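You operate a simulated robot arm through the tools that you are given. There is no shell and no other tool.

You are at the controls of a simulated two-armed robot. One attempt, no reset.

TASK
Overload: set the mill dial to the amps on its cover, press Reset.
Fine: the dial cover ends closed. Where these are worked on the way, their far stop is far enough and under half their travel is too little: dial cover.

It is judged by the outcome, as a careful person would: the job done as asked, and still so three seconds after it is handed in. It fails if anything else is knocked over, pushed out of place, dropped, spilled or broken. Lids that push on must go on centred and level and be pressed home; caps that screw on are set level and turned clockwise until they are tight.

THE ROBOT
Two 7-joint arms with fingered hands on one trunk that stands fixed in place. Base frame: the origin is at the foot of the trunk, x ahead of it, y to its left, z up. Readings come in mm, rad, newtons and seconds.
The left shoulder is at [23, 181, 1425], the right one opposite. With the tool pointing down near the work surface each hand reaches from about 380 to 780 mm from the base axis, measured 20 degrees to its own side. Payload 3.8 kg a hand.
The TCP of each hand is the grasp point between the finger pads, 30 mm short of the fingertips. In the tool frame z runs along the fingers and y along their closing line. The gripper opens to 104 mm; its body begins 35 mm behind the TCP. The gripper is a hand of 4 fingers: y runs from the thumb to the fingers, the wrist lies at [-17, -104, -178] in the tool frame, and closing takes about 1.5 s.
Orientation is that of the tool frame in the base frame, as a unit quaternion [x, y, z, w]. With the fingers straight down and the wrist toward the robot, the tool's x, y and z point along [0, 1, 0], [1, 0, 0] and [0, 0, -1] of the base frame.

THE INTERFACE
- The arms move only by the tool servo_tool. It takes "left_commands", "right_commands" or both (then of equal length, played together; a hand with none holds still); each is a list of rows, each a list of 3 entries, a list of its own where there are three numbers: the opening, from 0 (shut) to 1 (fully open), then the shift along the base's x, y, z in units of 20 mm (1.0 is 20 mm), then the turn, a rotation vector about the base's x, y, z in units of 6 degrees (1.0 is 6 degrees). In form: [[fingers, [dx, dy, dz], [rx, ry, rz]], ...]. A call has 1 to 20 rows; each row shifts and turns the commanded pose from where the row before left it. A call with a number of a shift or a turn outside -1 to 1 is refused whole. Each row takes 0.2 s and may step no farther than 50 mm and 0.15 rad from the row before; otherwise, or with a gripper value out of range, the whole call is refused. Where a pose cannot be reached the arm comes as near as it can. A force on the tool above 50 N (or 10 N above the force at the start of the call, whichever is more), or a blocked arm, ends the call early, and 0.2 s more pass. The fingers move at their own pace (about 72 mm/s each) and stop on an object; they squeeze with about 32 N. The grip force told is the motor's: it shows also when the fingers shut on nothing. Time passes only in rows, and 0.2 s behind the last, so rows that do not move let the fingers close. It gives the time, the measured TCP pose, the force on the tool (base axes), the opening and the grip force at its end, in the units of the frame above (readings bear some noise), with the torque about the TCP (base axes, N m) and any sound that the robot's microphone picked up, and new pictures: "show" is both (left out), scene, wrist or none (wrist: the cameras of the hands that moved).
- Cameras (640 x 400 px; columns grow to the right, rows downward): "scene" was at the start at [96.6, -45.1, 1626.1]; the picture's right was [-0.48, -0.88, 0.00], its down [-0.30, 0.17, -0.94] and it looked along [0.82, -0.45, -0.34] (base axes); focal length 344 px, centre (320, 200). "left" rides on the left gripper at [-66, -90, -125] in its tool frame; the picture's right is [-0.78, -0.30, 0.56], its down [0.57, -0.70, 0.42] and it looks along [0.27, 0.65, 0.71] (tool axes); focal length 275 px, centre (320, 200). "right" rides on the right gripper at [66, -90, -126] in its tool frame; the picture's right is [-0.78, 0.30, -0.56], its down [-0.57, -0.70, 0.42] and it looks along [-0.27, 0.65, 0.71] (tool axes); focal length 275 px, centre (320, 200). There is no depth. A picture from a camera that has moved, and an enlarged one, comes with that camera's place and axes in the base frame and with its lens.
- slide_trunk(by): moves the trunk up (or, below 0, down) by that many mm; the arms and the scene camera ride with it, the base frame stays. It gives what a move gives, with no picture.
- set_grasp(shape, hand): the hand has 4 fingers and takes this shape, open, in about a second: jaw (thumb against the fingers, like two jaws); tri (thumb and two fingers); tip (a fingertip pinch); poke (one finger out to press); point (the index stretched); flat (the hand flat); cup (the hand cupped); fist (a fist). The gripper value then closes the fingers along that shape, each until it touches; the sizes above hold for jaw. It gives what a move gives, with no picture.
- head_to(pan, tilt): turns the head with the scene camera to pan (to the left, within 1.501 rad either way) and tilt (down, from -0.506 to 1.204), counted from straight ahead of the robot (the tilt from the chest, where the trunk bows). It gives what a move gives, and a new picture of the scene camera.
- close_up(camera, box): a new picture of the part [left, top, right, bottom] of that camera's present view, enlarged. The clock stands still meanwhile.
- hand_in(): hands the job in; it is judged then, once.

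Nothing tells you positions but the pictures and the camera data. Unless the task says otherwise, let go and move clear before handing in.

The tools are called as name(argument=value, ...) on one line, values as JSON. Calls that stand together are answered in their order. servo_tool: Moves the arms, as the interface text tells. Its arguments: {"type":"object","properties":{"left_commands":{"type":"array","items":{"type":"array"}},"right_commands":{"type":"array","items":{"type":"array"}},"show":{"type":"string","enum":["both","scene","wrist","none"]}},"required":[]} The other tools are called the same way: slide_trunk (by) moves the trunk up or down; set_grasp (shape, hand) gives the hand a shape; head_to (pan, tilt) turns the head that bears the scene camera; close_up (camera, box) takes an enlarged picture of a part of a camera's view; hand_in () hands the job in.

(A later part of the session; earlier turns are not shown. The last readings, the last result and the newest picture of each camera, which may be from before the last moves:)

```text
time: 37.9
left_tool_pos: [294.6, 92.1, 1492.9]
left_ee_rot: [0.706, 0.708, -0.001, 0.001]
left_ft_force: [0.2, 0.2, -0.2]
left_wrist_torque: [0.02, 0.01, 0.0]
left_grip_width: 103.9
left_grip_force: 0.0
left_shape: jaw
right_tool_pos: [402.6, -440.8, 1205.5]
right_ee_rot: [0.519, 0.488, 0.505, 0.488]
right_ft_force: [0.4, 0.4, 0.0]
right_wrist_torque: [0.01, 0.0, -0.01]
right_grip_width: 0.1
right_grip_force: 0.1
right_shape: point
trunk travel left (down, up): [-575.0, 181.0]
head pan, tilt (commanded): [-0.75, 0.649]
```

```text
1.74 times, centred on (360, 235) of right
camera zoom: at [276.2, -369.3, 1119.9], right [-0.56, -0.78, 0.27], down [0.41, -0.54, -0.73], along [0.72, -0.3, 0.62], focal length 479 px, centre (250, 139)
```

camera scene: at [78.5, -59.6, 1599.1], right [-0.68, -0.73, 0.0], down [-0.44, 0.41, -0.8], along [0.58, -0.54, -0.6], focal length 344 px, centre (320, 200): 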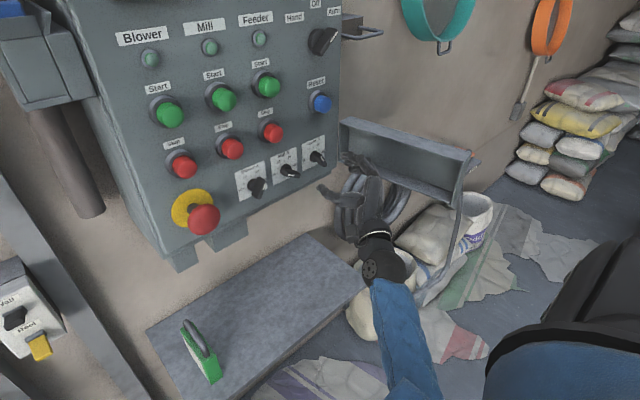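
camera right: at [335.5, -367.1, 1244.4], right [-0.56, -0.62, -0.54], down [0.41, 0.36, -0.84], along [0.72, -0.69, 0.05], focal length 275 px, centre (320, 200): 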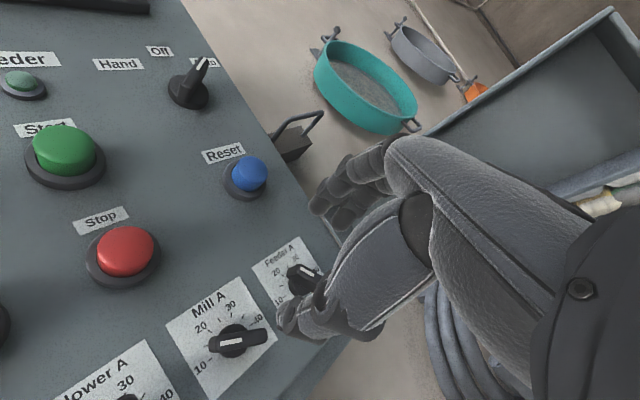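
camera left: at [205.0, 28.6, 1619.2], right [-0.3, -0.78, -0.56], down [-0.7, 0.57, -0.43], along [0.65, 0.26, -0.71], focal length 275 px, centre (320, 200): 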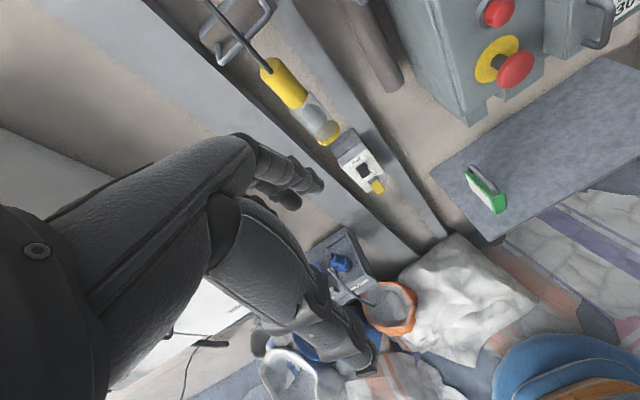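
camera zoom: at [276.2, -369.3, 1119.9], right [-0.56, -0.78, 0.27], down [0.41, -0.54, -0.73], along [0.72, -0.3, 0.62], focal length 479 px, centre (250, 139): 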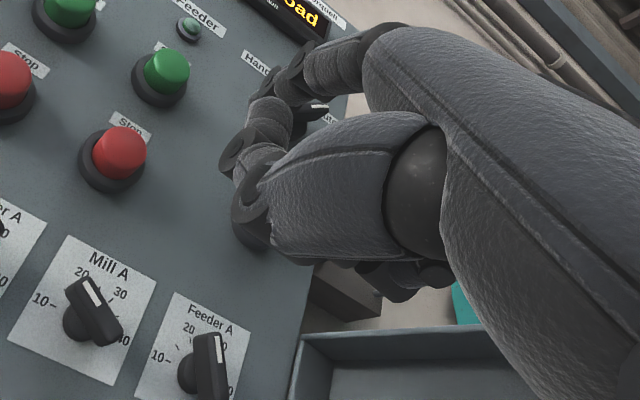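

In "point" the index stretches along the palm direction, about 42° above the tool axis. I'll pitch the hand down by 42° so the index points straight at the panel, with the tip about 80 mm short of the knobs.

servo_tool(right_commands=[[0, [0.2, 0.03, -0.37], [0, 1, 0]], [0, [0.2, 0.03, -0.37], [0, 1, 0]], [0, [0.2, 0.03, -0.37], [0, 1, 0]], [0, [0.2, 0.03, -0.37], [0, 1, 0]], [0, [0.2, 0.03, -0.37], [0, 1, 0]], [0, [0.2, 0.03, -0.37], [0, 1, 0]], [0, [0.2, 0.03, -0.37], [0, 1, 0]]], show="both")

close_up(camera="scene", box=[230, 120, 430, 245])

```text
time: 39.5
left_tool_pos: [294.7, 93.4, 1493.5]
left_ee_rot: [0.707, 0.708, 0.0, 0.001]
left_ft_force: [0.1, 0.6, -0.5]
left_wrist_torque: [0.03, -0.02, -0.01]
left_grip_width: 103.7
left_grip_force: 0.0
left_shape: jaw
right_tool_pos: [430.7, -439.1, 1152.3]
right_ee_rot: [0.665, 0.631, 0.285, 0.279]
right_ft_force: [0.5, -0.1, -0.3]
right_wrist_torque: [0.03, 0.02, -0.01]
right_grip_width: 0.2
right_grip_force: 0.0
right_shape: point
trunk travel left (down, up): [-575.0, 181.0]
head pan, tilt (commanded): [-0.75, 0.649]
camera scene: at [78.7, -59.9, 1599.1], right [-0.68, -0.73, 0.0], down [-0.44, 0.41, -0.8], along [0.58, -0.54, -0.6], focal length 344 px, centre (320, 200)
camera right: at [280.5, -367.1, 1174.1], right [-0.24, -0.78, 0.57], down [-0.19, -0.54, -0.82], along [0.95, -0.3, -0.02], focal length 275 px, centre (320, 200)
```

scene: 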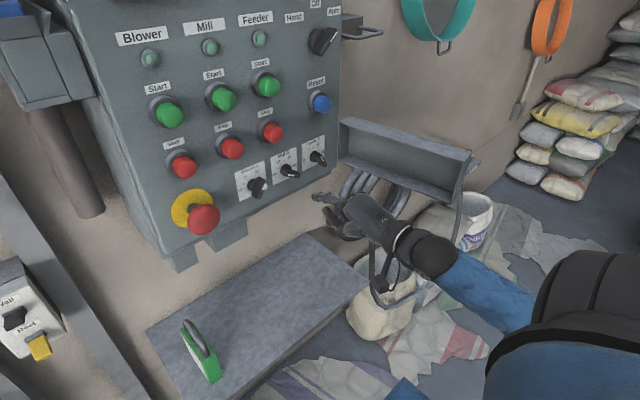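
right: 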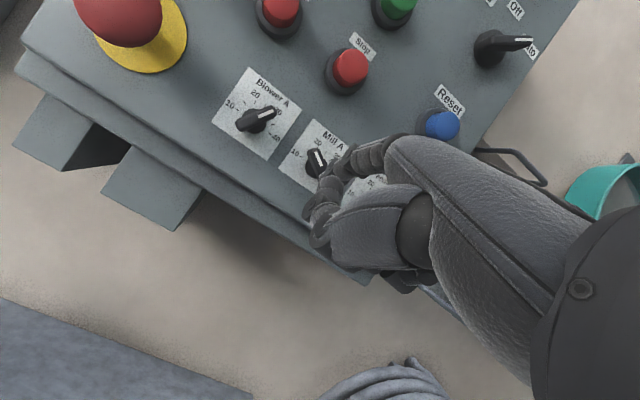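

```text
3.20 times, centred on (330, 182) of scene
camera zoom: at [78.7, -59.9, 1599.1], right [-0.68, -0.73, 0.0], down [-0.44, 0.41, -0.8], along [0.58, -0.54, -0.6], focal length 1100 px, centre (288, 256)
```

zoom: 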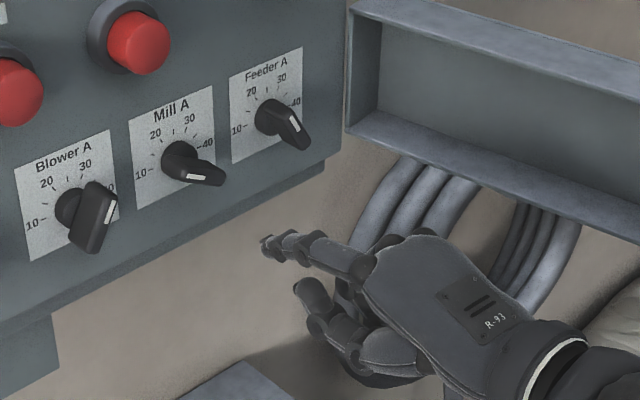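

The index tip is at about (490, −422, 1193) and points straight at the panel. I'll bring it to just left of and below the pointer end of the mill knob, staying short of contact first.

servo_tool(right_commands=[[0, [0.85, 0.05, -0.2], [0, 0, 0]], [0, [0.85, 0.05, -0.2], [0, 0, 0]], [0, [0.85, 0.05, -0.2], [0, 0, 0]], [0, [0.6, 0.0, -0.1], [0, 0, 0]]], show="both")

close_up(camera="scene", box=[240, 125, 336, 205])

close_up(camera="right", box=[260, 60, 440, 240])

```text
time: 40.5
left_tool_pos: [295.0, 93.5, 1493.4]
left_ee_rot: [0.706, 0.708, -0.001, 0.001]
left_ft_force: [0.5, -0.7, -0.3]
left_wrist_torque: [0.01, -0.03, -0.01]
left_grip_width: 103.7
left_grip_force: 0.0
left_shape: jaw
right_tool_pos: [492.0, -436.0, 1140.3]
right_ee_rot: [0.665, 0.631, 0.286, 0.279]
right_ft_force: [-0.1, -1.0, 0.4]
right_wrist_torque: [0.0, -0.04, 0.03]
right_grip_width: 0.0
right_grip_force: 0.1
right_shape: point
trunk travel left (down, up): [-575.0, 181.0]
head pan, tilt (commanded): [-0.75, 0.649]
camera scene: at [78.8, -59.8, 1599.1], right [-0.68, -0.73, 0.0], down [-0.44, 0.41, -0.8], along [0.58, -0.54, -0.6], focal length 344 px, centre (320, 200)
camera right: at [341.6, -364.1, 1161.4], right [-0.24, -0.78, 0.57], down [-0.19, -0.54, -0.82], along [0.95, -0.3, -0.02], focal length 275 px, centre (320, 200)
```

scene: 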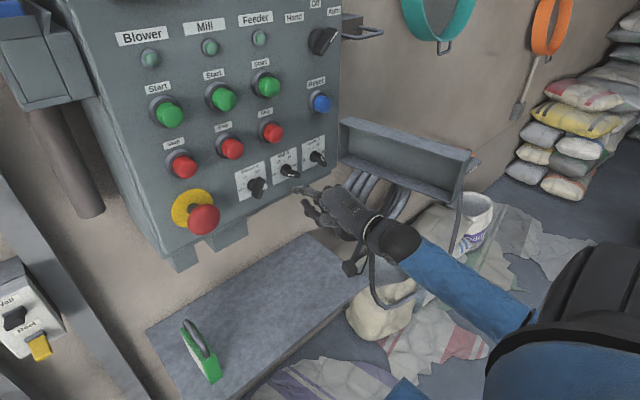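
right: 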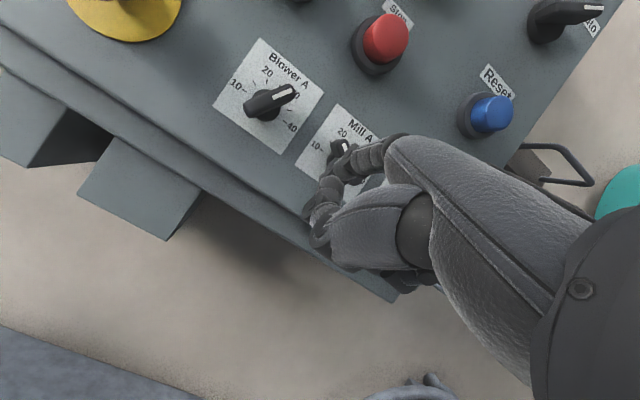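

```text
5.00 times, centred on (288, 165) of scene
camera zoom: at [78.8, -59.8, 1599.1], right [-0.68, -0.73, 0.0], down [-0.44, 0.41, -0.8], along [0.58, -0.54, -0.6], focal length 1718 px, centre (480, 375)
```

zoom: 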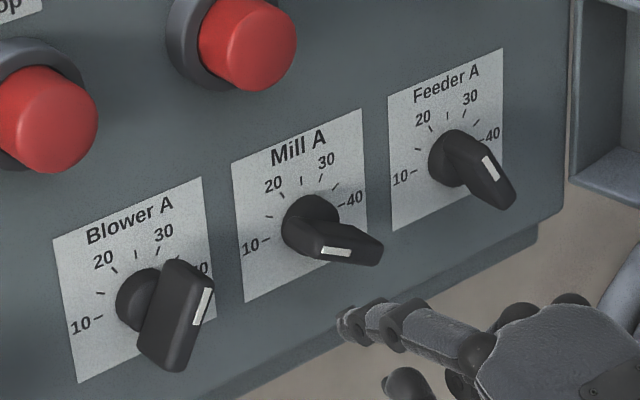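

```text
2.22 times, centred on (350, 150) of right
camera zoom: at [341.6, -364.1, 1161.4], right [-0.24, -0.78, 0.57], down [-0.19, -0.54, -0.82], along [0.95, -0.3, -0.02], focal length 612 px, centre (253, 311)
```

zoom: 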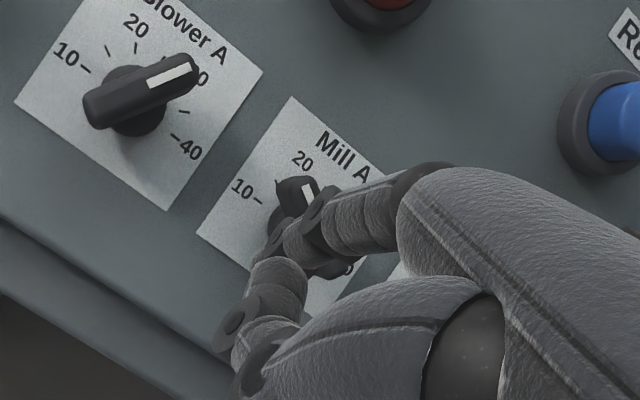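

The fingertip matches my model at (552, −419, 1181), just below and left of the knob. I'll move it in beside the pointer, stopping short of the panel face.

servo_tool(right_commands=[[0, [0.9, 0, -0.05], [0, 0, 0]], [0, [0.85, 0, -0.05], [0, 0, 0]]], show="none")

close_up(camera="scene", box=[240, 125, 336, 205])

close_up(camera="right", box=[260, 60, 440, 240])

```text
time: 41.1
left_tool_pos: [295.4, 93.5, 1492.2]
left_ee_rot: [0.707, 0.708, 0.0, 0.0]
left_ft_force: [0.0, 0.6, -0.6]
left_wrist_torque: [0.0, -0.01, 0.02]
left_grip_width: 103.7
left_grip_force: 0.0
left_shape: jaw
right_tool_pos: [529.4, -435.8, 1136.4]
right_ee_rot: [0.665, 0.631, 0.285, 0.279]
right_ft_force: [0.4, 0.5, -0.7]
right_wrist_torque: [0.02, -0.01, 0.03]
right_grip_width: 0.0
right_grip_force: 0.0
right_shape: point
trunk travel left (down, up): [-575.0, 181.0]
head pan, tilt (commanded): [-0.75, 0.649]
```

```text
5.00 times, centred on (288, 165) of scene
camera zoom: at [78.8, -59.8, 1599.1], right [-0.68, -0.73, 0.0], down [-0.44, 0.41, -0.8], along [0.58, -0.54, -0.6], focal length 1718 px, centre (480, 375)
```

zoom: 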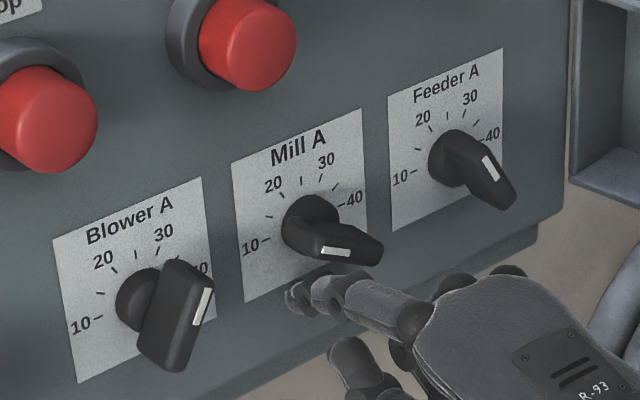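

```text
2.22 times, centred on (350, 150) of right
camera zoom: at [377.8, -364.2, 1157.5], right [-0.24, -0.78, 0.57], down [-0.19, -0.54, -0.82], along [0.95, -0.3, -0.02], focal length 612 px, centre (253, 311)
```

zoom: 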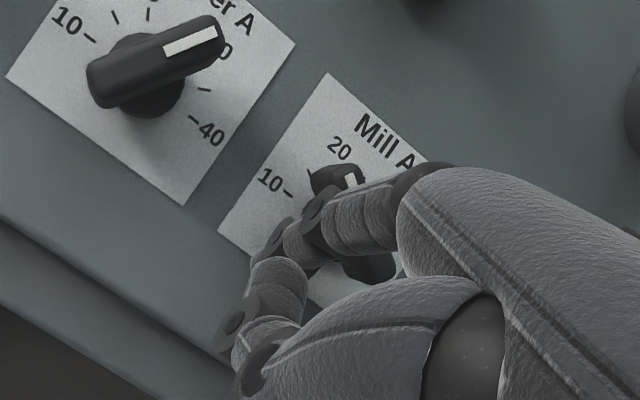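

The tip is beside and below the pointer end with no contact yet. Now I'll push it upward in small steps.

servo_tool(right_commands=[[0, [0, -0.03, 0.4], [0, 0, 0]], [0, [0, -0.03, 0.4], [0, 0, 0]], [0, [0, -0.04, 0.3], [0, 0, 0]]], show="none")

close_up(camera="scene", box=[240, 125, 336, 205])

close_up(camera="right", box=[260, 60, 440, 240])

```text
time: 41.9
left_tool_pos: [294.9, 93.2, 1493.0]
left_ee_rot: [0.707, 0.707, 0.0, 0.001]
left_ft_force: [-0.1, -1.0, 0.8]
left_wrist_torque: [-0.05, -0.02, 0.0]
left_grip_width: 103.8
left_grip_force: 0.0
left_shape: jaw
right_tool_pos: [528.5, -435.0, 1158.7]
right_ee_rot: [0.665, 0.632, 0.285, 0.278]
right_ft_force: [-1.8, 6.5, -5.7]
right_wrist_torque: [-0.24, 0.32, 0.35]
right_grip_width: 95.9
right_grip_force: 0.0
right_shape: point
trunk travel left (down, up): [-575.0, 181.0]
head pan, tilt (commanded): [-0.75, 0.649]
```

```text
5.00 times, centred on (288, 165) of scene
camera zoom: at [78.9, -58.8, 1599.0], right [-0.68, -0.73, 0.0], down [-0.44, 0.41, -0.8], along [0.58, -0.54, -0.6], focal length 1718 px, centre (480, 375)
```

zoom: 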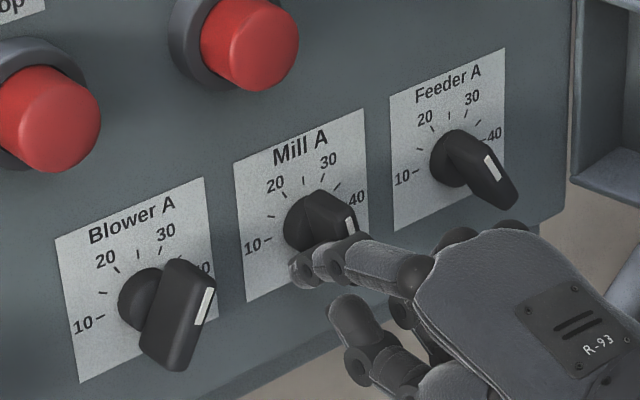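

```text
2.22 times, centred on (350, 150) of right
camera zoom: at [377.7, -364.2, 1179.8], right [-0.23, -0.78, 0.57], down [-0.19, -0.54, -0.82], along [0.95, -0.3, -0.02], focal length 612 px, centre (253, 311)
```

zoom: 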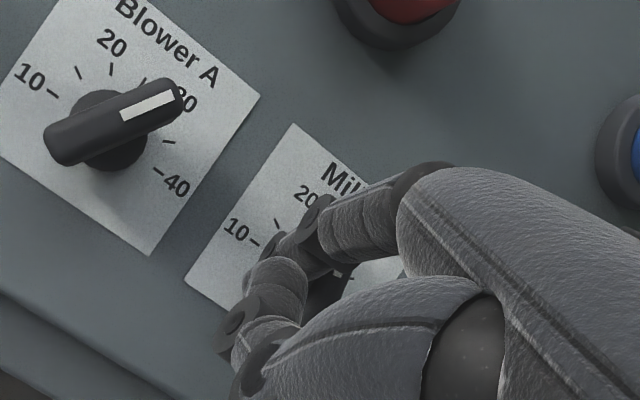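

The knob has turned well clockwise. I'll zoom tightly to read it.

close_up(camera="scene", box=[268, 138, 324, 173])

```text
11.43 times, centred on (296, 156) of scene
camera zoom: at [78.9, -58.8, 1599.0], right [-0.68, -0.73, 0.0], down [-0.44, 0.41, -0.8], along [0.58, -0.54, -0.6], focal length 3927 px, centre (594, 709)
```

zoom: 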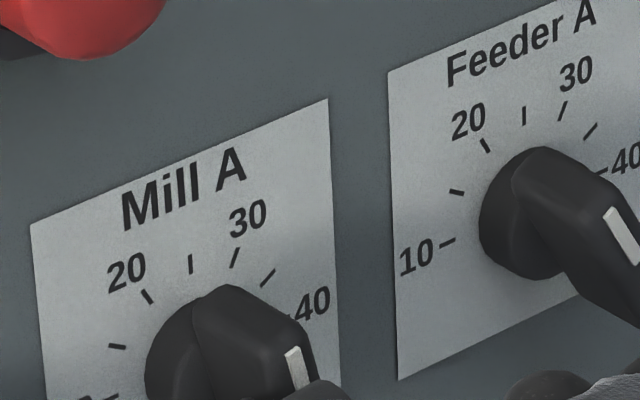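

The mill now reads about 23 A, with the pointer about 10–12° left of vertical. I'll raise the finger along the pointer's side a few mm, then nudge it right in small steps.

servo_tool(right_commands=[[0, [0, 0, 0.3], [0, 0, 0]]], show="none")

close_up(camera="scene", box=[268, 138, 324, 173])

close_up(camera="right", box=[260, 60, 440, 240])

```text
time: 42.3
left_tool_pos: [294.7, 95.9, 1492.6]
left_ee_rot: [0.707, 0.708, -0.001, 0.002]
left_ft_force: [-0.9, -0.2, -0.9]
left_wrist_torque: [0.0, -0.01, 0.01]
left_grip_width: 103.7
left_grip_force: 0.0
left_shape: jaw
right_tool_pos: [528.2, -434.9, 1165.6]
right_ee_rot: [0.664, 0.632, 0.286, 0.278]
right_ft_force: [0.2, 8.3, -6.9]
right_wrist_torque: [-0.26, 0.31, 0.42]
right_grip_width: 95.7
right_grip_force: 0.1
right_shape: point
trunk travel left (down, up): [-575.0, 181.0]
head pan, tilt (commanded): [-0.75, 0.649]
```

```text
11.43 times, centred on (296, 156) of scene
camera zoom: at [79.0, -58.4, 1599.1], right [-0.68, -0.73, 0.0], down [-0.44, 0.41, -0.8], along [0.58, -0.54, -0.6], focal length 3927 px, centre (594, 709)
```

zoom: 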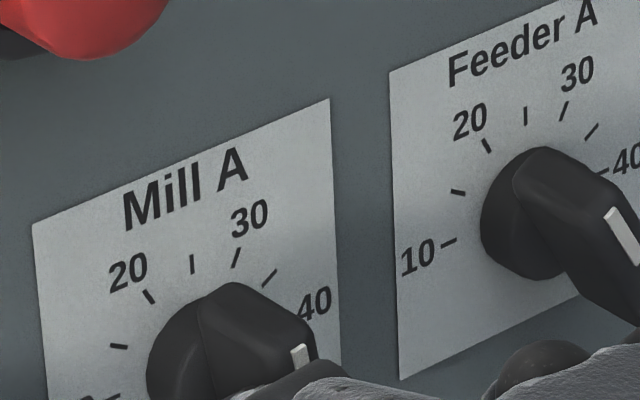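

```text
2.22 times, centred on (350, 150) of right
camera zoom: at [378.2, -364.1, 1185.7], right [-0.24, -0.78, 0.58], down [-0.19, -0.54, -0.82], along [0.95, -0.3, -0.02], focal length 612 px, centre (253, 311)
```

zoom: 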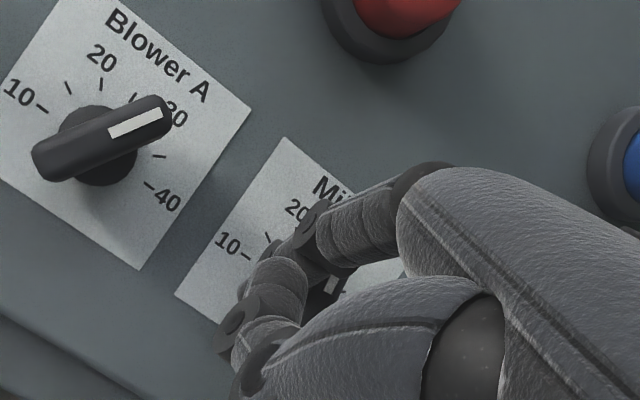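

It's getting close. I'll nudge right 2–3 mm, then back the finger off to read the dial unobstructed.

servo_tool(right_commands=[[0, [0, -0.15, 0.1], [0, 0, 0]], [0, [0, 0, 0], [0, 0, 0]], [0, [0, 0.6, -0.1], [0, 0, 0]], [0, [-0.9, 0.3, -0.6], [0, 0, 0]], [0, [-0.9, 0, -0.9], [0, 0, 0]]], show="none")

close_up(camera="scene", box=[268, 138, 324, 173])

close_up(camera="right", box=[230, 30, 440, 240])

```text
time: 43.5
left_tool_pos: [293.8, 91.7, 1494.4]
left_ee_rot: [0.706, 0.708, 0.001, 0.0]
left_ft_force: [0.0, -0.2, 0.0]
left_wrist_torque: [-0.02, -0.01, -0.04]
left_grip_width: 103.6
left_grip_force: 0.1
left_shape: jaw
right_tool_pos: [492.0, -425.6, 1137.3]
right_ee_rot: [0.664, 0.631, 0.287, 0.28]
right_ft_force: [-1.3, -0.9, -0.5]
right_wrist_torque: [-0.01, -0.01, -0.01]
right_grip_width: 96.4
right_grip_force: 0.1
right_shape: point
trunk travel left (down, up): [-575.0, 181.0]
head pan, tilt (commanded): [-0.75, 0.649]
```

```text
11.43 times, centred on (296, 156) of scene
camera zoom: at [77.3, -60.8, 1599.1], right [-0.68, -0.73, 0.0], down [-0.44, 0.41, -0.8], along [0.58, -0.54, -0.6], focal length 3927 px, centre (594, 709)
```

zoom: 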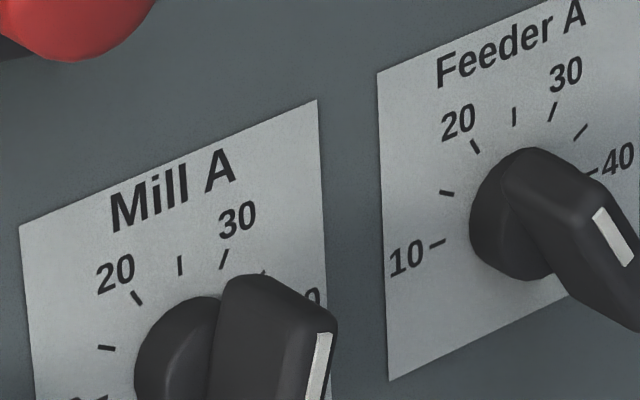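

```text
1.90 times, centred on (335, 135) of right
camera zoom: at [342.7, -353.1, 1157.1], right [-0.24, -0.78, 0.57], down [-0.19, -0.54, -0.82], along [0.95, -0.3, -0.02], focal length 524 px, centre (291, 324)
```

zoom: 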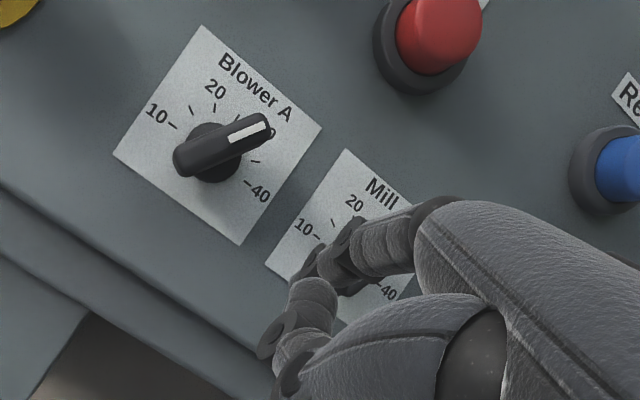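

It overshot past 25. I'll zoom slightly lower to see the full pointer.

close_up(camera="scene", box=[264, 146, 328, 186])

close_up(camera="scene", box=[232, 146, 296, 206])

```text
10.00 times, centred on (296, 166) of scene
camera zoom: at [77.3, -60.8, 1599.1], right [-0.68, -0.73, 0.0], down [-0.44, 0.41, -0.8], along [0.58, -0.54, -0.6], focal length 3436 px, centre (560, 540)
```

zoom: 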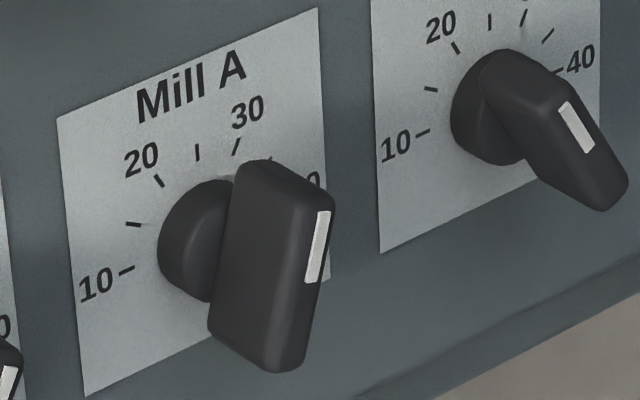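

```text
6.67 times, centred on (264, 176) of scene
camera zoom: at [77.3, -60.8, 1599.1], right [-0.68, -0.73, 0.0], down [-0.44, 0.41, -0.8], along [0.58, -0.54, -0.6], focal length 2291 px, centre (693, 360)
```

zoom: 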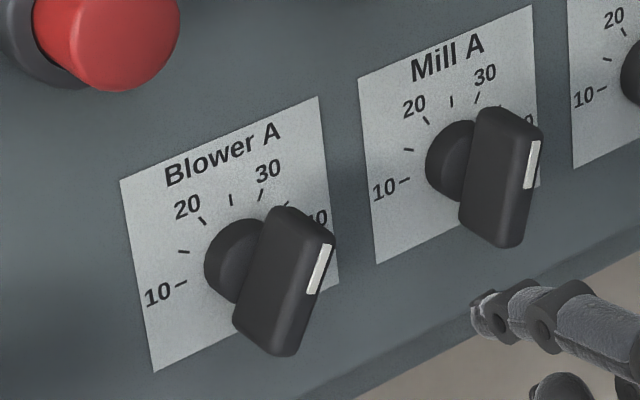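

The mill is at about 27.7 A (+16°) with no detents apparent. I'll bring it back by pushing the tail from the left, below centre, in small steps with checks.

servo_tool(right_commands=[[0, [0, 0.25, 0.25], [0, 0, 0]], [0, [0.9, 0, 0], [0, 0, 0]], [0, [0.9, 0, 0], [0, 0, 0]], [0, [0, -0.25, 0], [0, 0, 0]]], show="none")

close_up(camera="scene", box=[256, 140, 336, 190])

```text
time: 44.5
left_tool_pos: [294.0, 93.5, 1492.5]
left_ee_rot: [0.706, 0.708, 0.0, 0.0]
left_ft_force: [0.4, 0.4, -0.6]
left_wrist_torque: [0.02, 0.02, 0.0]
left_grip_width: 103.6
left_grip_force: 0.0
left_shape: jaw
right_tool_pos: [527.2, -424.2, 1140.2]
right_ee_rot: [0.665, 0.631, 0.285, 0.28]
right_ft_force: [-1.0, -0.3, 0.2]
right_wrist_torque: [0.01, 0.01, 0.01]
right_grip_width: 96.0
right_grip_force: 0.1
right_shape: point
trunk travel left (down, up): [-575.0, 181.0]
head pan, tilt (commanded): [-0.75, 0.649]
```

```text
8.00 times, centred on (296, 165) of scene
camera zoom: at [77.6, -60.1, 1599.1], right [-0.68, -0.73, 0.0], down [-0.44, 0.41, -0.8], along [0.58, -0.54, -0.6], focal length 2749 px, centre (512, 480)
```

zoom: 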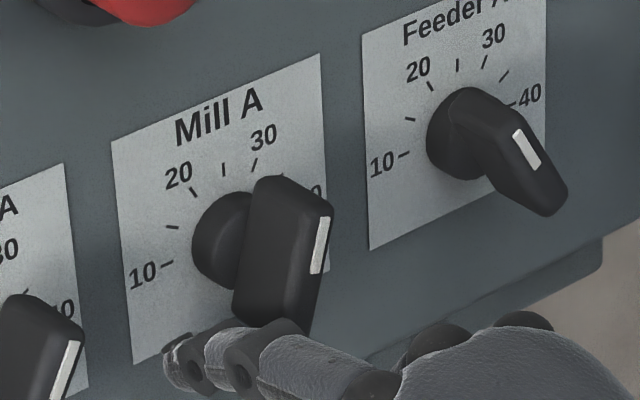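

No contact yet, and the finger is just left of the tail. I'll step right 5 mm and check.

servo_tool(right_commands=[[0, [0, -0.25, 0], [0, 0, 0]]], show="none")

close_up(camera="scene", box=[256, 140, 336, 190])

```text
time: 44.9
left_tool_pos: [294.4, 91.2, 1494.0]
left_ee_rot: [0.706, 0.708, -0.001, 0.001]
left_ft_force: [0.7, -0.2, -0.4]
left_wrist_torque: [0.02, 0.03, 0.03]
left_grip_width: 103.6
left_grip_force: 0.1
left_shape: jaw
right_tool_pos: [527.6, -426.9, 1140.7]
right_ee_rot: [0.666, 0.631, 0.285, 0.279]
right_ft_force: [0.0, -0.2, 0.4]
right_wrist_torque: [0.02, -0.03, -0.02]
right_grip_width: 95.8
right_grip_force: 0.0
right_shape: point
trunk travel left (down, up): [-575.0, 181.0]
head pan, tilt (commanded): [-0.75, 0.649]
```

```text
8.00 times, centred on (296, 165) of scene
camera zoom: at [78.1, -59.9, 1599.1], right [-0.68, -0.73, 0.0], down [-0.44, 0.41, -0.8], along [0.58, -0.54, -0.6], focal length 2749 px, centre (512, 480)
```

zoom: 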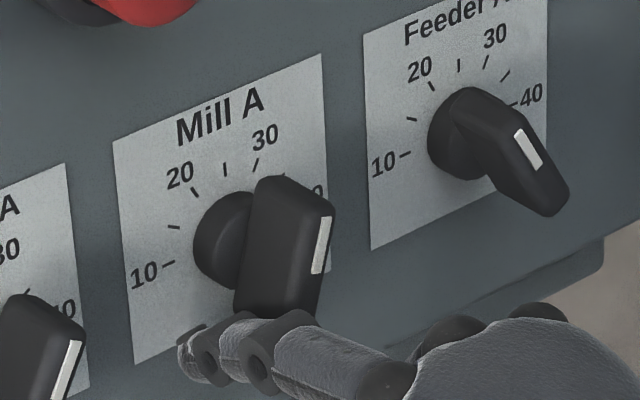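

servo_tool(right_commands=[[0, [0, 0, 0], [0, 0, 0]], [0, [0, -0.15, 0], [0, 0, 0]], [0, [0, 0, 0], [0, 0, 0]]], show="none")

close_up(camera="scene", box=[256, 140, 336, 190])

```text
time: 45.7
left_tool_pos: [293.5, 93.1, 1494.1]
left_ee_rot: [0.706, 0.708, -0.001, 0.0]
left_ft_force: [-0.4, -0.3, 0.9]
left_wrist_torque: [-0.02, 0.0, -0.03]
left_grip_width: 103.6
left_grip_force: 0.1
left_shape: jaw
right_tool_pos: [527.8, -431.1, 1139.7]
right_ee_rot: [0.665, 0.631, 0.285, 0.279]
right_ft_force: [0.1, 1.2, -0.2]
right_wrist_torque: [-0.02, -0.01, 0.0]
right_grip_width: 96.2
right_grip_force: 0.1
right_shape: point
trunk travel left (down, up): [-575.0, 181.0]
head pan, tilt (commanded): [-0.75, 0.649]
```

```text
8.00 times, centred on (296, 165) of scene
camera zoom: at [78.4, -59.4, 1599.1], right [-0.68, -0.73, 0.0], down [-0.44, 0.41, -0.8], along [0.58, -0.54, -0.6], focal length 2749 px, centre (512, 480)
```

zoom: 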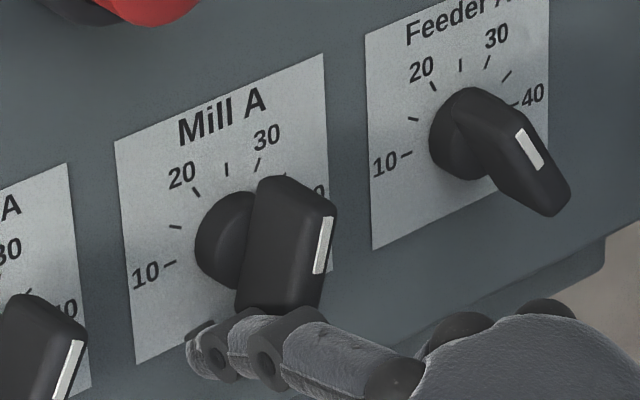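

Still not touching. I'll raise the finger 5 mm so it bears squarely on the tail, then step right again.

servo_tool(right_commands=[[0, [0, 0.05, 0.25], [0, 0, 0]], [0, [0, -0.15, 0], [0, 0, 0]], [0, [0, 0, 0], [0, 0, 0]]], show="none")

close_up(camera="scene", box=[256, 140, 336, 190])

```text
time: 46.5
left_tool_pos: [295.0, 93.6, 1493.1]
left_ee_rot: [0.706, 0.708, 0.0, 0.002]
left_ft_force: [-0.6, 0.0, 0.3]
left_wrist_torque: [0.02, 0.04, 0.0]
left_grip_width: 103.6
left_grip_force: 0.1
left_shape: jaw
right_tool_pos: [529.5, -433.0, 1144.8]
right_ee_rot: [0.665, 0.631, 0.285, 0.28]
right_ft_force: [0.3, 1.7, 0.2]
right_wrist_torque: [-0.06, 0.02, 0.08]
right_grip_width: 96.1
right_grip_force: 0.1
right_shape: point
trunk travel left (down, up): [-575.0, 181.0]
head pan, tilt (commanded): [-0.75, 0.649]
```

```text
8.00 times, centred on (296, 165) of scene
camera zoom: at [78.4, -59.4, 1599.1], right [-0.68, -0.73, 0.0], down [-0.44, 0.41, -0.8], along [0.58, -0.54, -0.6], focal length 2749 px, centre (512, 480)
```

zoom: 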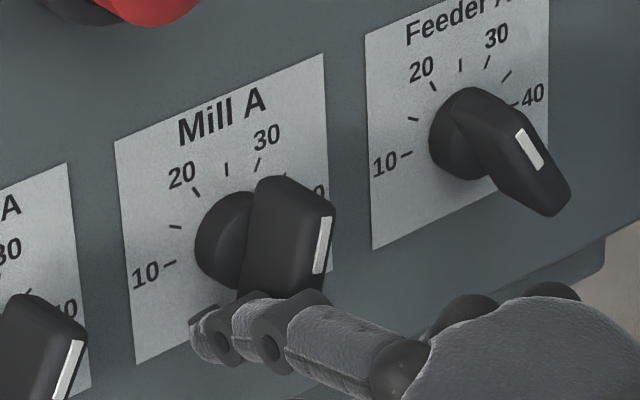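

Light contact now. I'll take small steps to the right.

servo_tool(right_commands=[[0, [0, -0.12, 0], [0, 0, 0]], [0, [0, 0, 0], [0, 0, 0]]], show="none")

close_up(camera="scene", box=[256, 140, 336, 190])

```text
time: 47.1
left_tool_pos: [293.7, 92.8, 1493.2]
left_ee_rot: [0.707, 0.707, -0.001, 0.0]
left_ft_force: [0.7, 0.2, -0.1]
left_wrist_torque: [-0.04, -0.03, -0.02]
left_grip_width: 103.7
left_grip_force: 0.0
left_shape: jaw
right_tool_pos: [527.7, -435.3, 1145.2]
right_ee_rot: [0.664, 0.632, 0.286, 0.279]
right_ft_force: [0.7, 0.8, -0.8]
right_wrist_torque: [-0.07, 0.08, 0.1]
right_grip_width: 96.1
right_grip_force: 0.0
right_shape: point
trunk travel left (down, up): [-575.0, 181.0]
head pan, tilt (commanded): [-0.75, 0.649]
```

```text
8.00 times, centred on (296, 165) of scene
camera zoom: at [78.7, -59.3, 1599.1], right [-0.68, -0.73, 0.0], down [-0.44, 0.41, -0.8], along [0.58, -0.54, -0.6], focal length 2749 px, centre (512, 480)
```

zoom: 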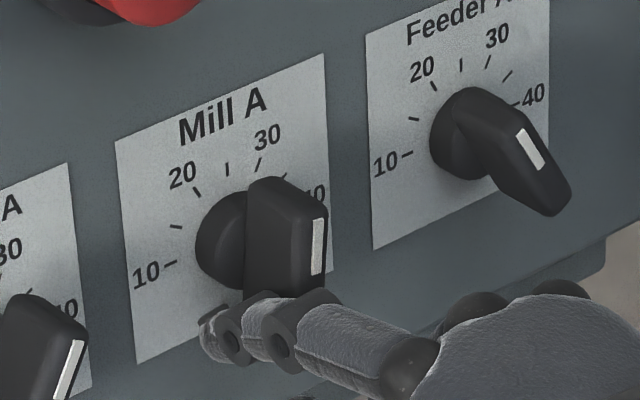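

It's turning back, to about +12° now. I'll continue with 2 mm steps.

servo_tool(right_commands=[[0, [0, -0.1, 0], [0, 0, 0]], [0, [0, 0, 0], [0, 0, 0]]], show="none")

close_up(camera="scene", box=[264, 146, 328, 186])

```text
time: 47.7
left_tool_pos: [294.2, 93.6, 1492.6]
left_ee_rot: [0.706, 0.708, -0.001, 0.0]
left_ft_force: [0.0, -1.1, -0.5]
left_wrist_torque: [0.0, -0.02, -0.03]
left_grip_width: 103.9
left_grip_force: 0.0
left_shape: jaw
right_tool_pos: [528.0, -436.8, 1144.1]
right_ee_rot: [0.664, 0.631, 0.287, 0.279]
right_ft_force: [0.4, 2.6, -0.9]
right_wrist_torque: [-0.11, 0.08, 0.1]
right_grip_width: 95.8
right_grip_force: 0.0
right_shape: point
trunk travel left (down, up): [-575.0, 181.0]
head pan, tilt (commanded): [-0.75, 0.649]
```

```text
10.00 times, centred on (296, 166) of scene
camera zoom: at [78.6, -59.2, 1599.1], right [-0.68, -0.73, 0.0], down [-0.44, 0.41, -0.8], along [0.58, -0.54, -0.6], focal length 3436 px, centre (560, 540)
```

zoom: 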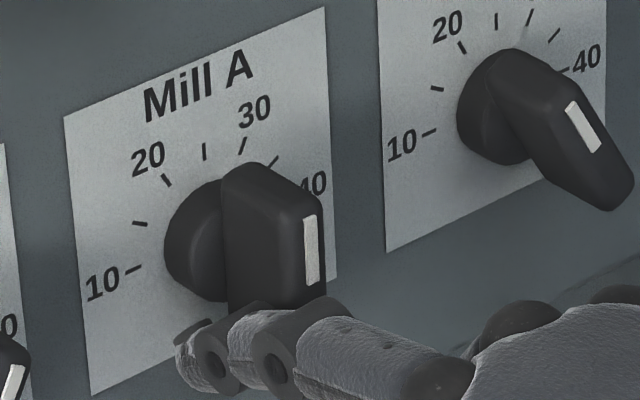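

The pointer is now within about 1° of vertical, so it reads 25 A. I'll move the finger straight left off the knob, then back out, and confirm.

servo_tool(right_commands=[[0, [0, 0.5, 0], [0, 0, 0]], [0, [0, 0.3, -0.2], [0, 0, 0]], [0, [-0.9, 0, -0.2], [0, 0, 0]], [0, [-0.9, 0, 0], [0, 0, 0]], [0, [-0.9, 0, 0], [0, 0, 0]]], show="none")

close_up(camera="scene", box=[264, 146, 328, 186])

close_up(camera="scene", box=[232, 130, 332, 210])

close_up(camera="right", box=[200, 20, 440, 240])

```text
time: 48.9
left_tool_pos: [293.0, 92.6, 1494.1]
left_ee_rot: [0.707, 0.708, -0.001, 0.001]
left_ft_force: [0.1, -1.3, 0.3]
left_wrist_torque: [0.0, 0.01, -0.02]
left_grip_width: 103.5
left_grip_force: 0.1
left_shape: jaw
right_tool_pos: [474.2, -419.5, 1137.2]
right_ee_rot: [0.664, 0.631, 0.287, 0.28]
right_ft_force: [-0.3, 0.5, 0.0]
right_wrist_torque: [0.0, 0.01, 0.0]
right_grip_width: 96.2
right_grip_force: 0.0
right_shape: point
trunk travel left (down, up): [-575.0, 181.0]
head pan, tilt (commanded): [-0.75, 0.649]
```

```text
10.00 times, centred on (296, 166) of scene
camera zoom: at [77.7, -59.7, 1599.1], right [-0.68, -0.73, 0.0], down [-0.44, 0.41, -0.8], along [0.58, -0.54, -0.6], focal length 3436 px, centre (560, 540)
```

zoom: 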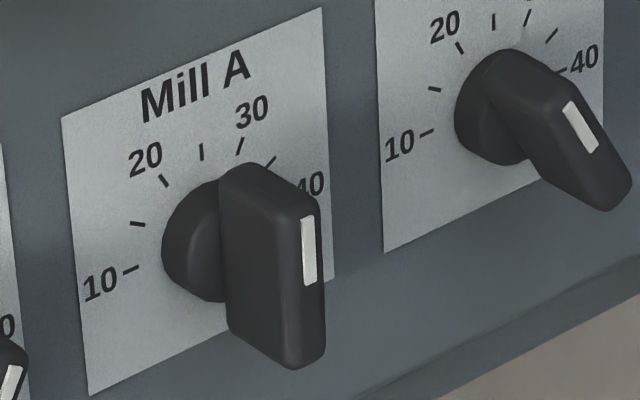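

```text
5.00 times, centred on (282, 170) of scene
camera zoom: at [77.7, -59.7, 1599.1], right [-0.68, -0.73, 0.0], down [-0.44, 0.41, -0.8], along [0.58, -0.54, -0.6], focal length 1718 px, centre (510, 350)
```

zoom: 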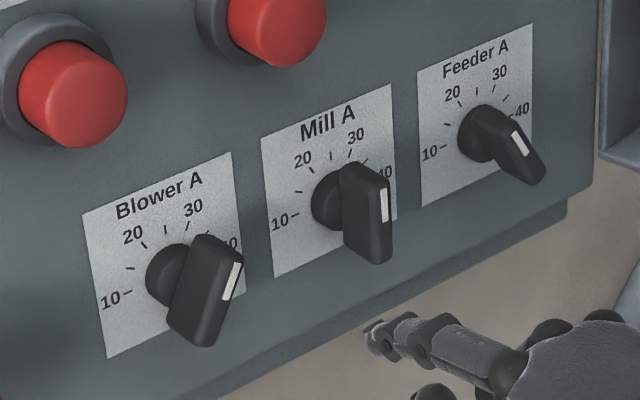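

```text
1.82 times, centred on (320, 130) of right
camera zoom: at [323.4, -348.2, 1158.4], right [-0.24, -0.78, 0.57], down [-0.19, -0.54, -0.82], along [0.95, -0.3, -0.02], focal length 500 px, centre (320, 327)
```

zoom: 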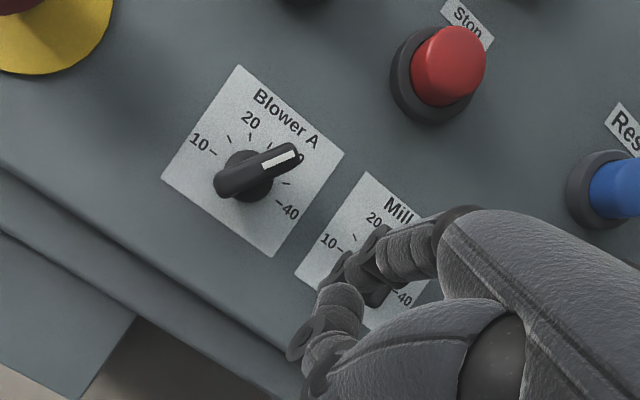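

The mill pointer sits on 25 A, with Blower at 30 and Feeder at 20 undisturbed. Next is Reset, which I place at about (580, −532, 1326). I'll move the fingertip in front of it, staying 40 mm off the panel.

servo_tool(right_commands=[[0, [-0.3, -0.3, 0.95], [0, 0, 0]], [0, [-0.2, -0.6, 0.95], [0, 0, 0]], [0, [0, -0.8, 0.95], [0, 0, 0]], [0, [0, -0.9, 0.95], [0, 0, 0]], [0, [0.2, -0.9, 0.95], [0, 0, 0]], [0, [0.2, -0.95, 0.95], [0, 0, 0]], [0, [0.2, -0.95, 0.95], [0, 0, 0]], [0, [0.2, -0.95, 0.9], [0, 0, 0]]], show="both")

close_up(camera="scene", box=[264, 60, 392, 140])

close_up(camera="right", box=[230, 50, 440, 240])

```text
time: 50.7
left_tool_pos: [293.1, 93.1, 1492.6]
left_ee_rot: [0.706, 0.708, -0.001, 0.001]
left_ft_force: [0.0, 0.0, 0.4]
left_wrist_torque: [0.01, 0.02, 0.0]
left_grip_width: 103.6
left_grip_force: 0.0
left_shape: jaw
right_tool_pos: [478.3, -547.7, 1289.7]
right_ee_rot: [0.665, 0.631, 0.286, 0.279]
right_ft_force: [0.1, 0.3, -0.1]
right_wrist_torque: [-0.05, -0.03, 0.01]
right_grip_width: 96.2
right_grip_force: 0.0
right_shape: point
trunk travel left (down, up): [-575.0, 181.0]
head pan, tilt (commanded): [-0.75, 0.649]
camera scene: at [78.4, -60.1, 1599.1], right [-0.68, -0.73, 0.0], down [-0.44, 0.41, -0.8], along [0.58, -0.54, -0.6], focal length 344 px, centre (320, 200)
camera right: at [327.5, -476.3, 1310.6], right [-0.24, -0.78, 0.57], down [-0.19, -0.54, -0.82], along [0.95, -0.3, -0.02], focal length 275 px, centre (320, 200)
```

scene: 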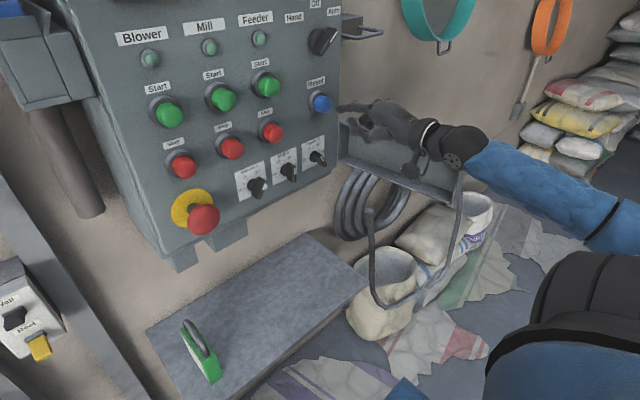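
right: 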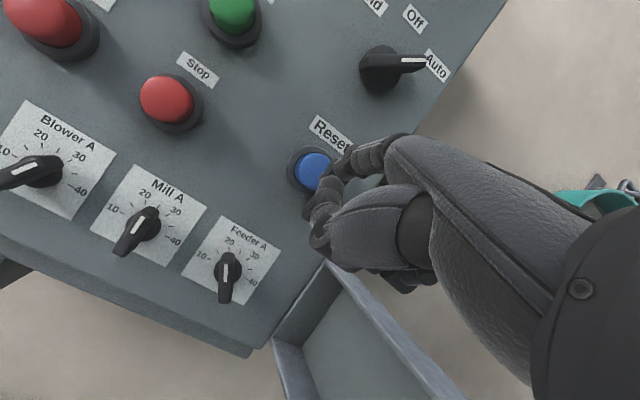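

```text
5.00 times, centred on (328, 100) of scene
camera zoom: at [78.4, -60.1, 1599.1], right [-0.68, -0.73, 0.0], down [-0.44, 0.41, -0.8], along [0.58, -0.54, -0.6], focal length 1718 px, centre (280, 700)
```

zoom: 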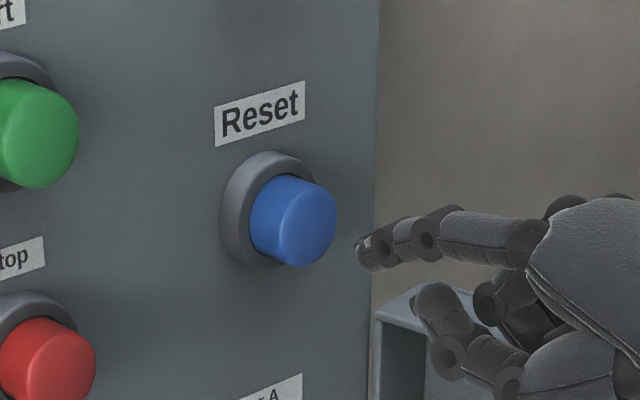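

```text
2.11 times, centred on (335, 145) of right
camera zoom: at [327.5, -476.3, 1310.6], right [-0.24, -0.78, 0.57], down [-0.19, -0.54, -0.82], along [0.95, -0.3, -0.02], focal length 580 px, centre (288, 316)
```

zoom: 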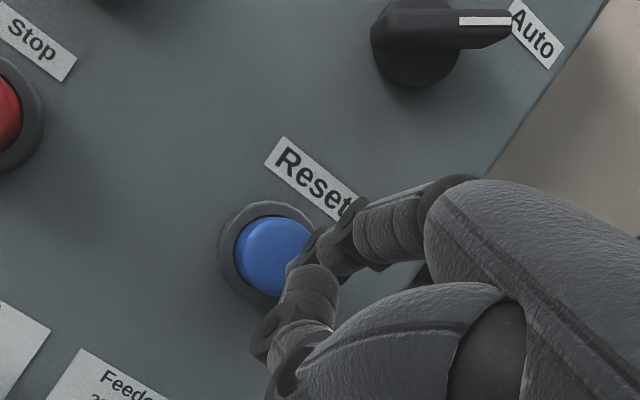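

The finger faces Reset, and this wrist view also shows all three dials. I'll double-check the mill dial from this angle first.

close_up(camera="right", box=[0, 90, 300, 310])

close_up(camera="right", box=[85, 155, 225, 275])

```text
1.82 times, centred on (150, 200) of right
camera zoom: at [327.5, -476.3, 1310.6], right [-0.24, -0.78, 0.57], down [-0.19, -0.54, -0.82], along [0.95, -0.3, -0.02], focal length 500 px, centre (629, 200)
```

zoom: 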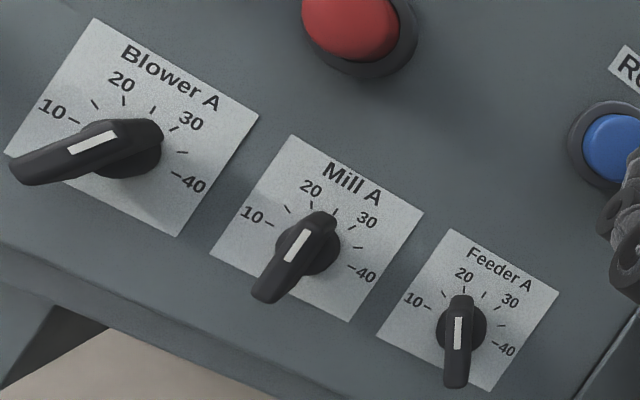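

```text
3.33 times, centred on (155, 215) of right
camera zoom: at [327.5, -476.3, 1310.6], right [-0.24, -0.78, 0.57], down [-0.19, -0.54, -0.82], along [0.95, -0.3, -0.02], focal length 918 px, centre (870, 150)
```

zoom: 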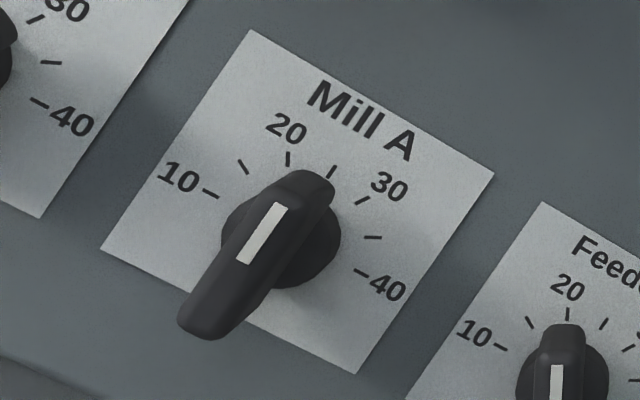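

Both views agree the mill is at 25 A. Now I'll press Reset: approach to just short of the cap, then push in.

servo_tool(right_commands=[[0, [0.8, -0.15, -0.1], [0, 0, 0]], [0, [0.8, 0, 0], [0, 0, 0]], [0, [0.4, 0, 0], [0, 0, 0]], [0, [0.3, 0, 0], [0, 0, 0]]], show="scene")

close_up(camera="scene", box=[264, 60, 392, 140])

```text
time: 51.7
left_tool_pos: [288.7, 93.4, 1494.8]
left_ee_rot: [0.707, 0.707, 0.001, 0.002]
left_ft_force: [0.5, -0.3, 0.4]
left_wrist_torque: [-0.03, -0.01, -0.03]
left_grip_width: 103.7
left_grip_force: 0.0
left_shape: jaw
right_tool_pos: [520.8, -550.6, 1288.7]
right_ee_rot: [0.665, 0.629, 0.287, 0.282]
right_ft_force: [-18.3, -2.1, 5.2]
right_wrist_torque: [0.15, -0.91, -0.01]
right_grip_width: 95.8
right_grip_force: 0.1
right_shape: point
trunk travel left (down, up): [-575.0, 181.0]
head pan, tilt (commanded): [-0.75, 0.649]
heard: click
camera scene: at [72.3, -59.6, 1599.5], right [-0.68, -0.73, 0.0], down [-0.44, 0.41, -0.8], along [0.58, -0.54, -0.6], focal length 344 px, centre (320, 200)
```

scene: 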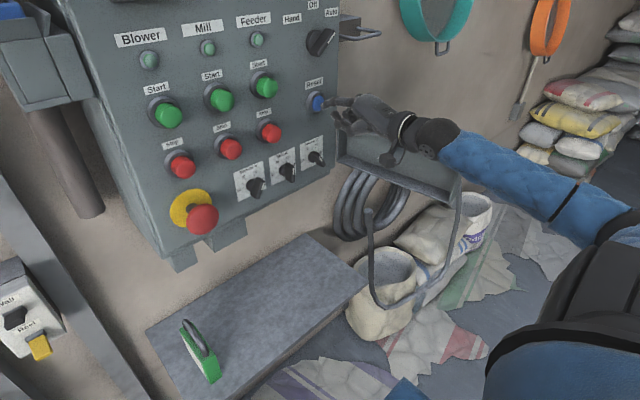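

```text
5.00 times, centred on (328, 100) of scene
camera zoom: at [72.3, -59.6, 1599.5], right [-0.68, -0.73, 0.0], down [-0.44, 0.41, -0.8], along [0.58, -0.54, -0.6], focal length 1718 px, centre (280, 700)
```

zoom: 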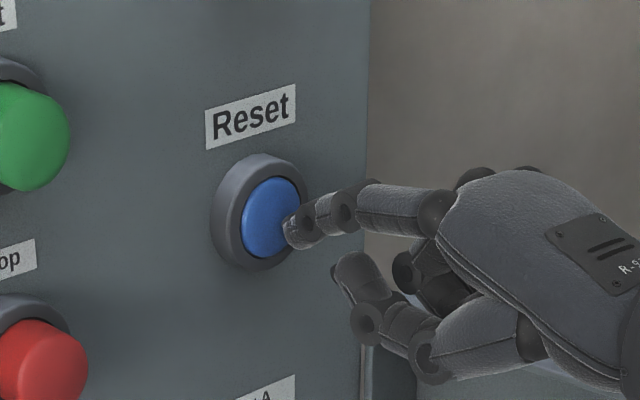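

I heard a click and the button is pressed in. I'll back the finger straight out and look at the fault display.

servo_tool(right_commands=[[0, [0, 0, 0], [0, 0, 0]], [0, [-0.8, 0, 0], [0, 0, 0]], [0, [-0.9, 0, 0], [0, 0, 0]], [0, [-0.9, 0, 0.3], [0, 0, 0]]], show="none")

head_to(pan=-0.7, tilt=0.4)

```text
time: 52.7
left_tool_pos: [295.2, 92.3, 1494.2]
left_ee_rot: [0.706, 0.708, -0.001, 0.001]
left_ft_force: [0.0, 0.3, 0.2]
left_wrist_torque: [-0.01, 0.01, 0.0]
left_grip_width: 103.6
left_grip_force: 0.1
left_shape: jaw
right_tool_pos: [474.7, -550.7, 1291.6]
right_ee_rot: [0.664, 0.631, 0.286, 0.28]
right_ft_force: [-0.1, -0.2, 0.2]
right_wrist_torque: [-0.01, -0.01, 0.01]
right_grip_width: 96.1
right_grip_force: 0.1
right_shape: point
trunk travel left (down, up): [-575.0, 181.0]
head pan, tilt (commanded): [-0.75, 0.649]
```

```text
time: 53.5
left_tool_pos: [294.2, 92.9, 1493.8]
left_ee_rot: [0.706, 0.708, 0.0, 0.0]
left_ft_force: [-0.4, 0.8, 0.1]
left_wrist_torque: [0.0, 0.03, -0.02]
left_grip_width: 103.7
left_grip_force: 0.1
left_shape: jaw
right_tool_pos: [475.2, -552.0, 1292.1]
right_ee_rot: [0.665, 0.631, 0.286, 0.28]
right_ft_force: [0.3, 0.2, 0.3]
right_wrist_torque: [0.0, 0.01, -0.01]
right_grip_width: 96.1
right_grip_force: 0.2
right_shape: point
trunk travel left (down, up): [-575.0, 181.0]
head pan, tilt (commanded): [-0.7, 0.4]
camera scene: at [85.8, -60.3, 1621.5], right [-0.64, -0.76, 0.0], down [-0.3, 0.25, -0.92], along [0.7, -0.59, -0.39], focal length 344 px, centre (320, 200)
```

scene: 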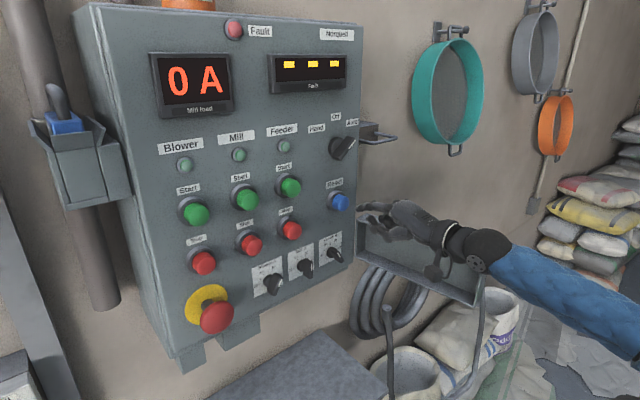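

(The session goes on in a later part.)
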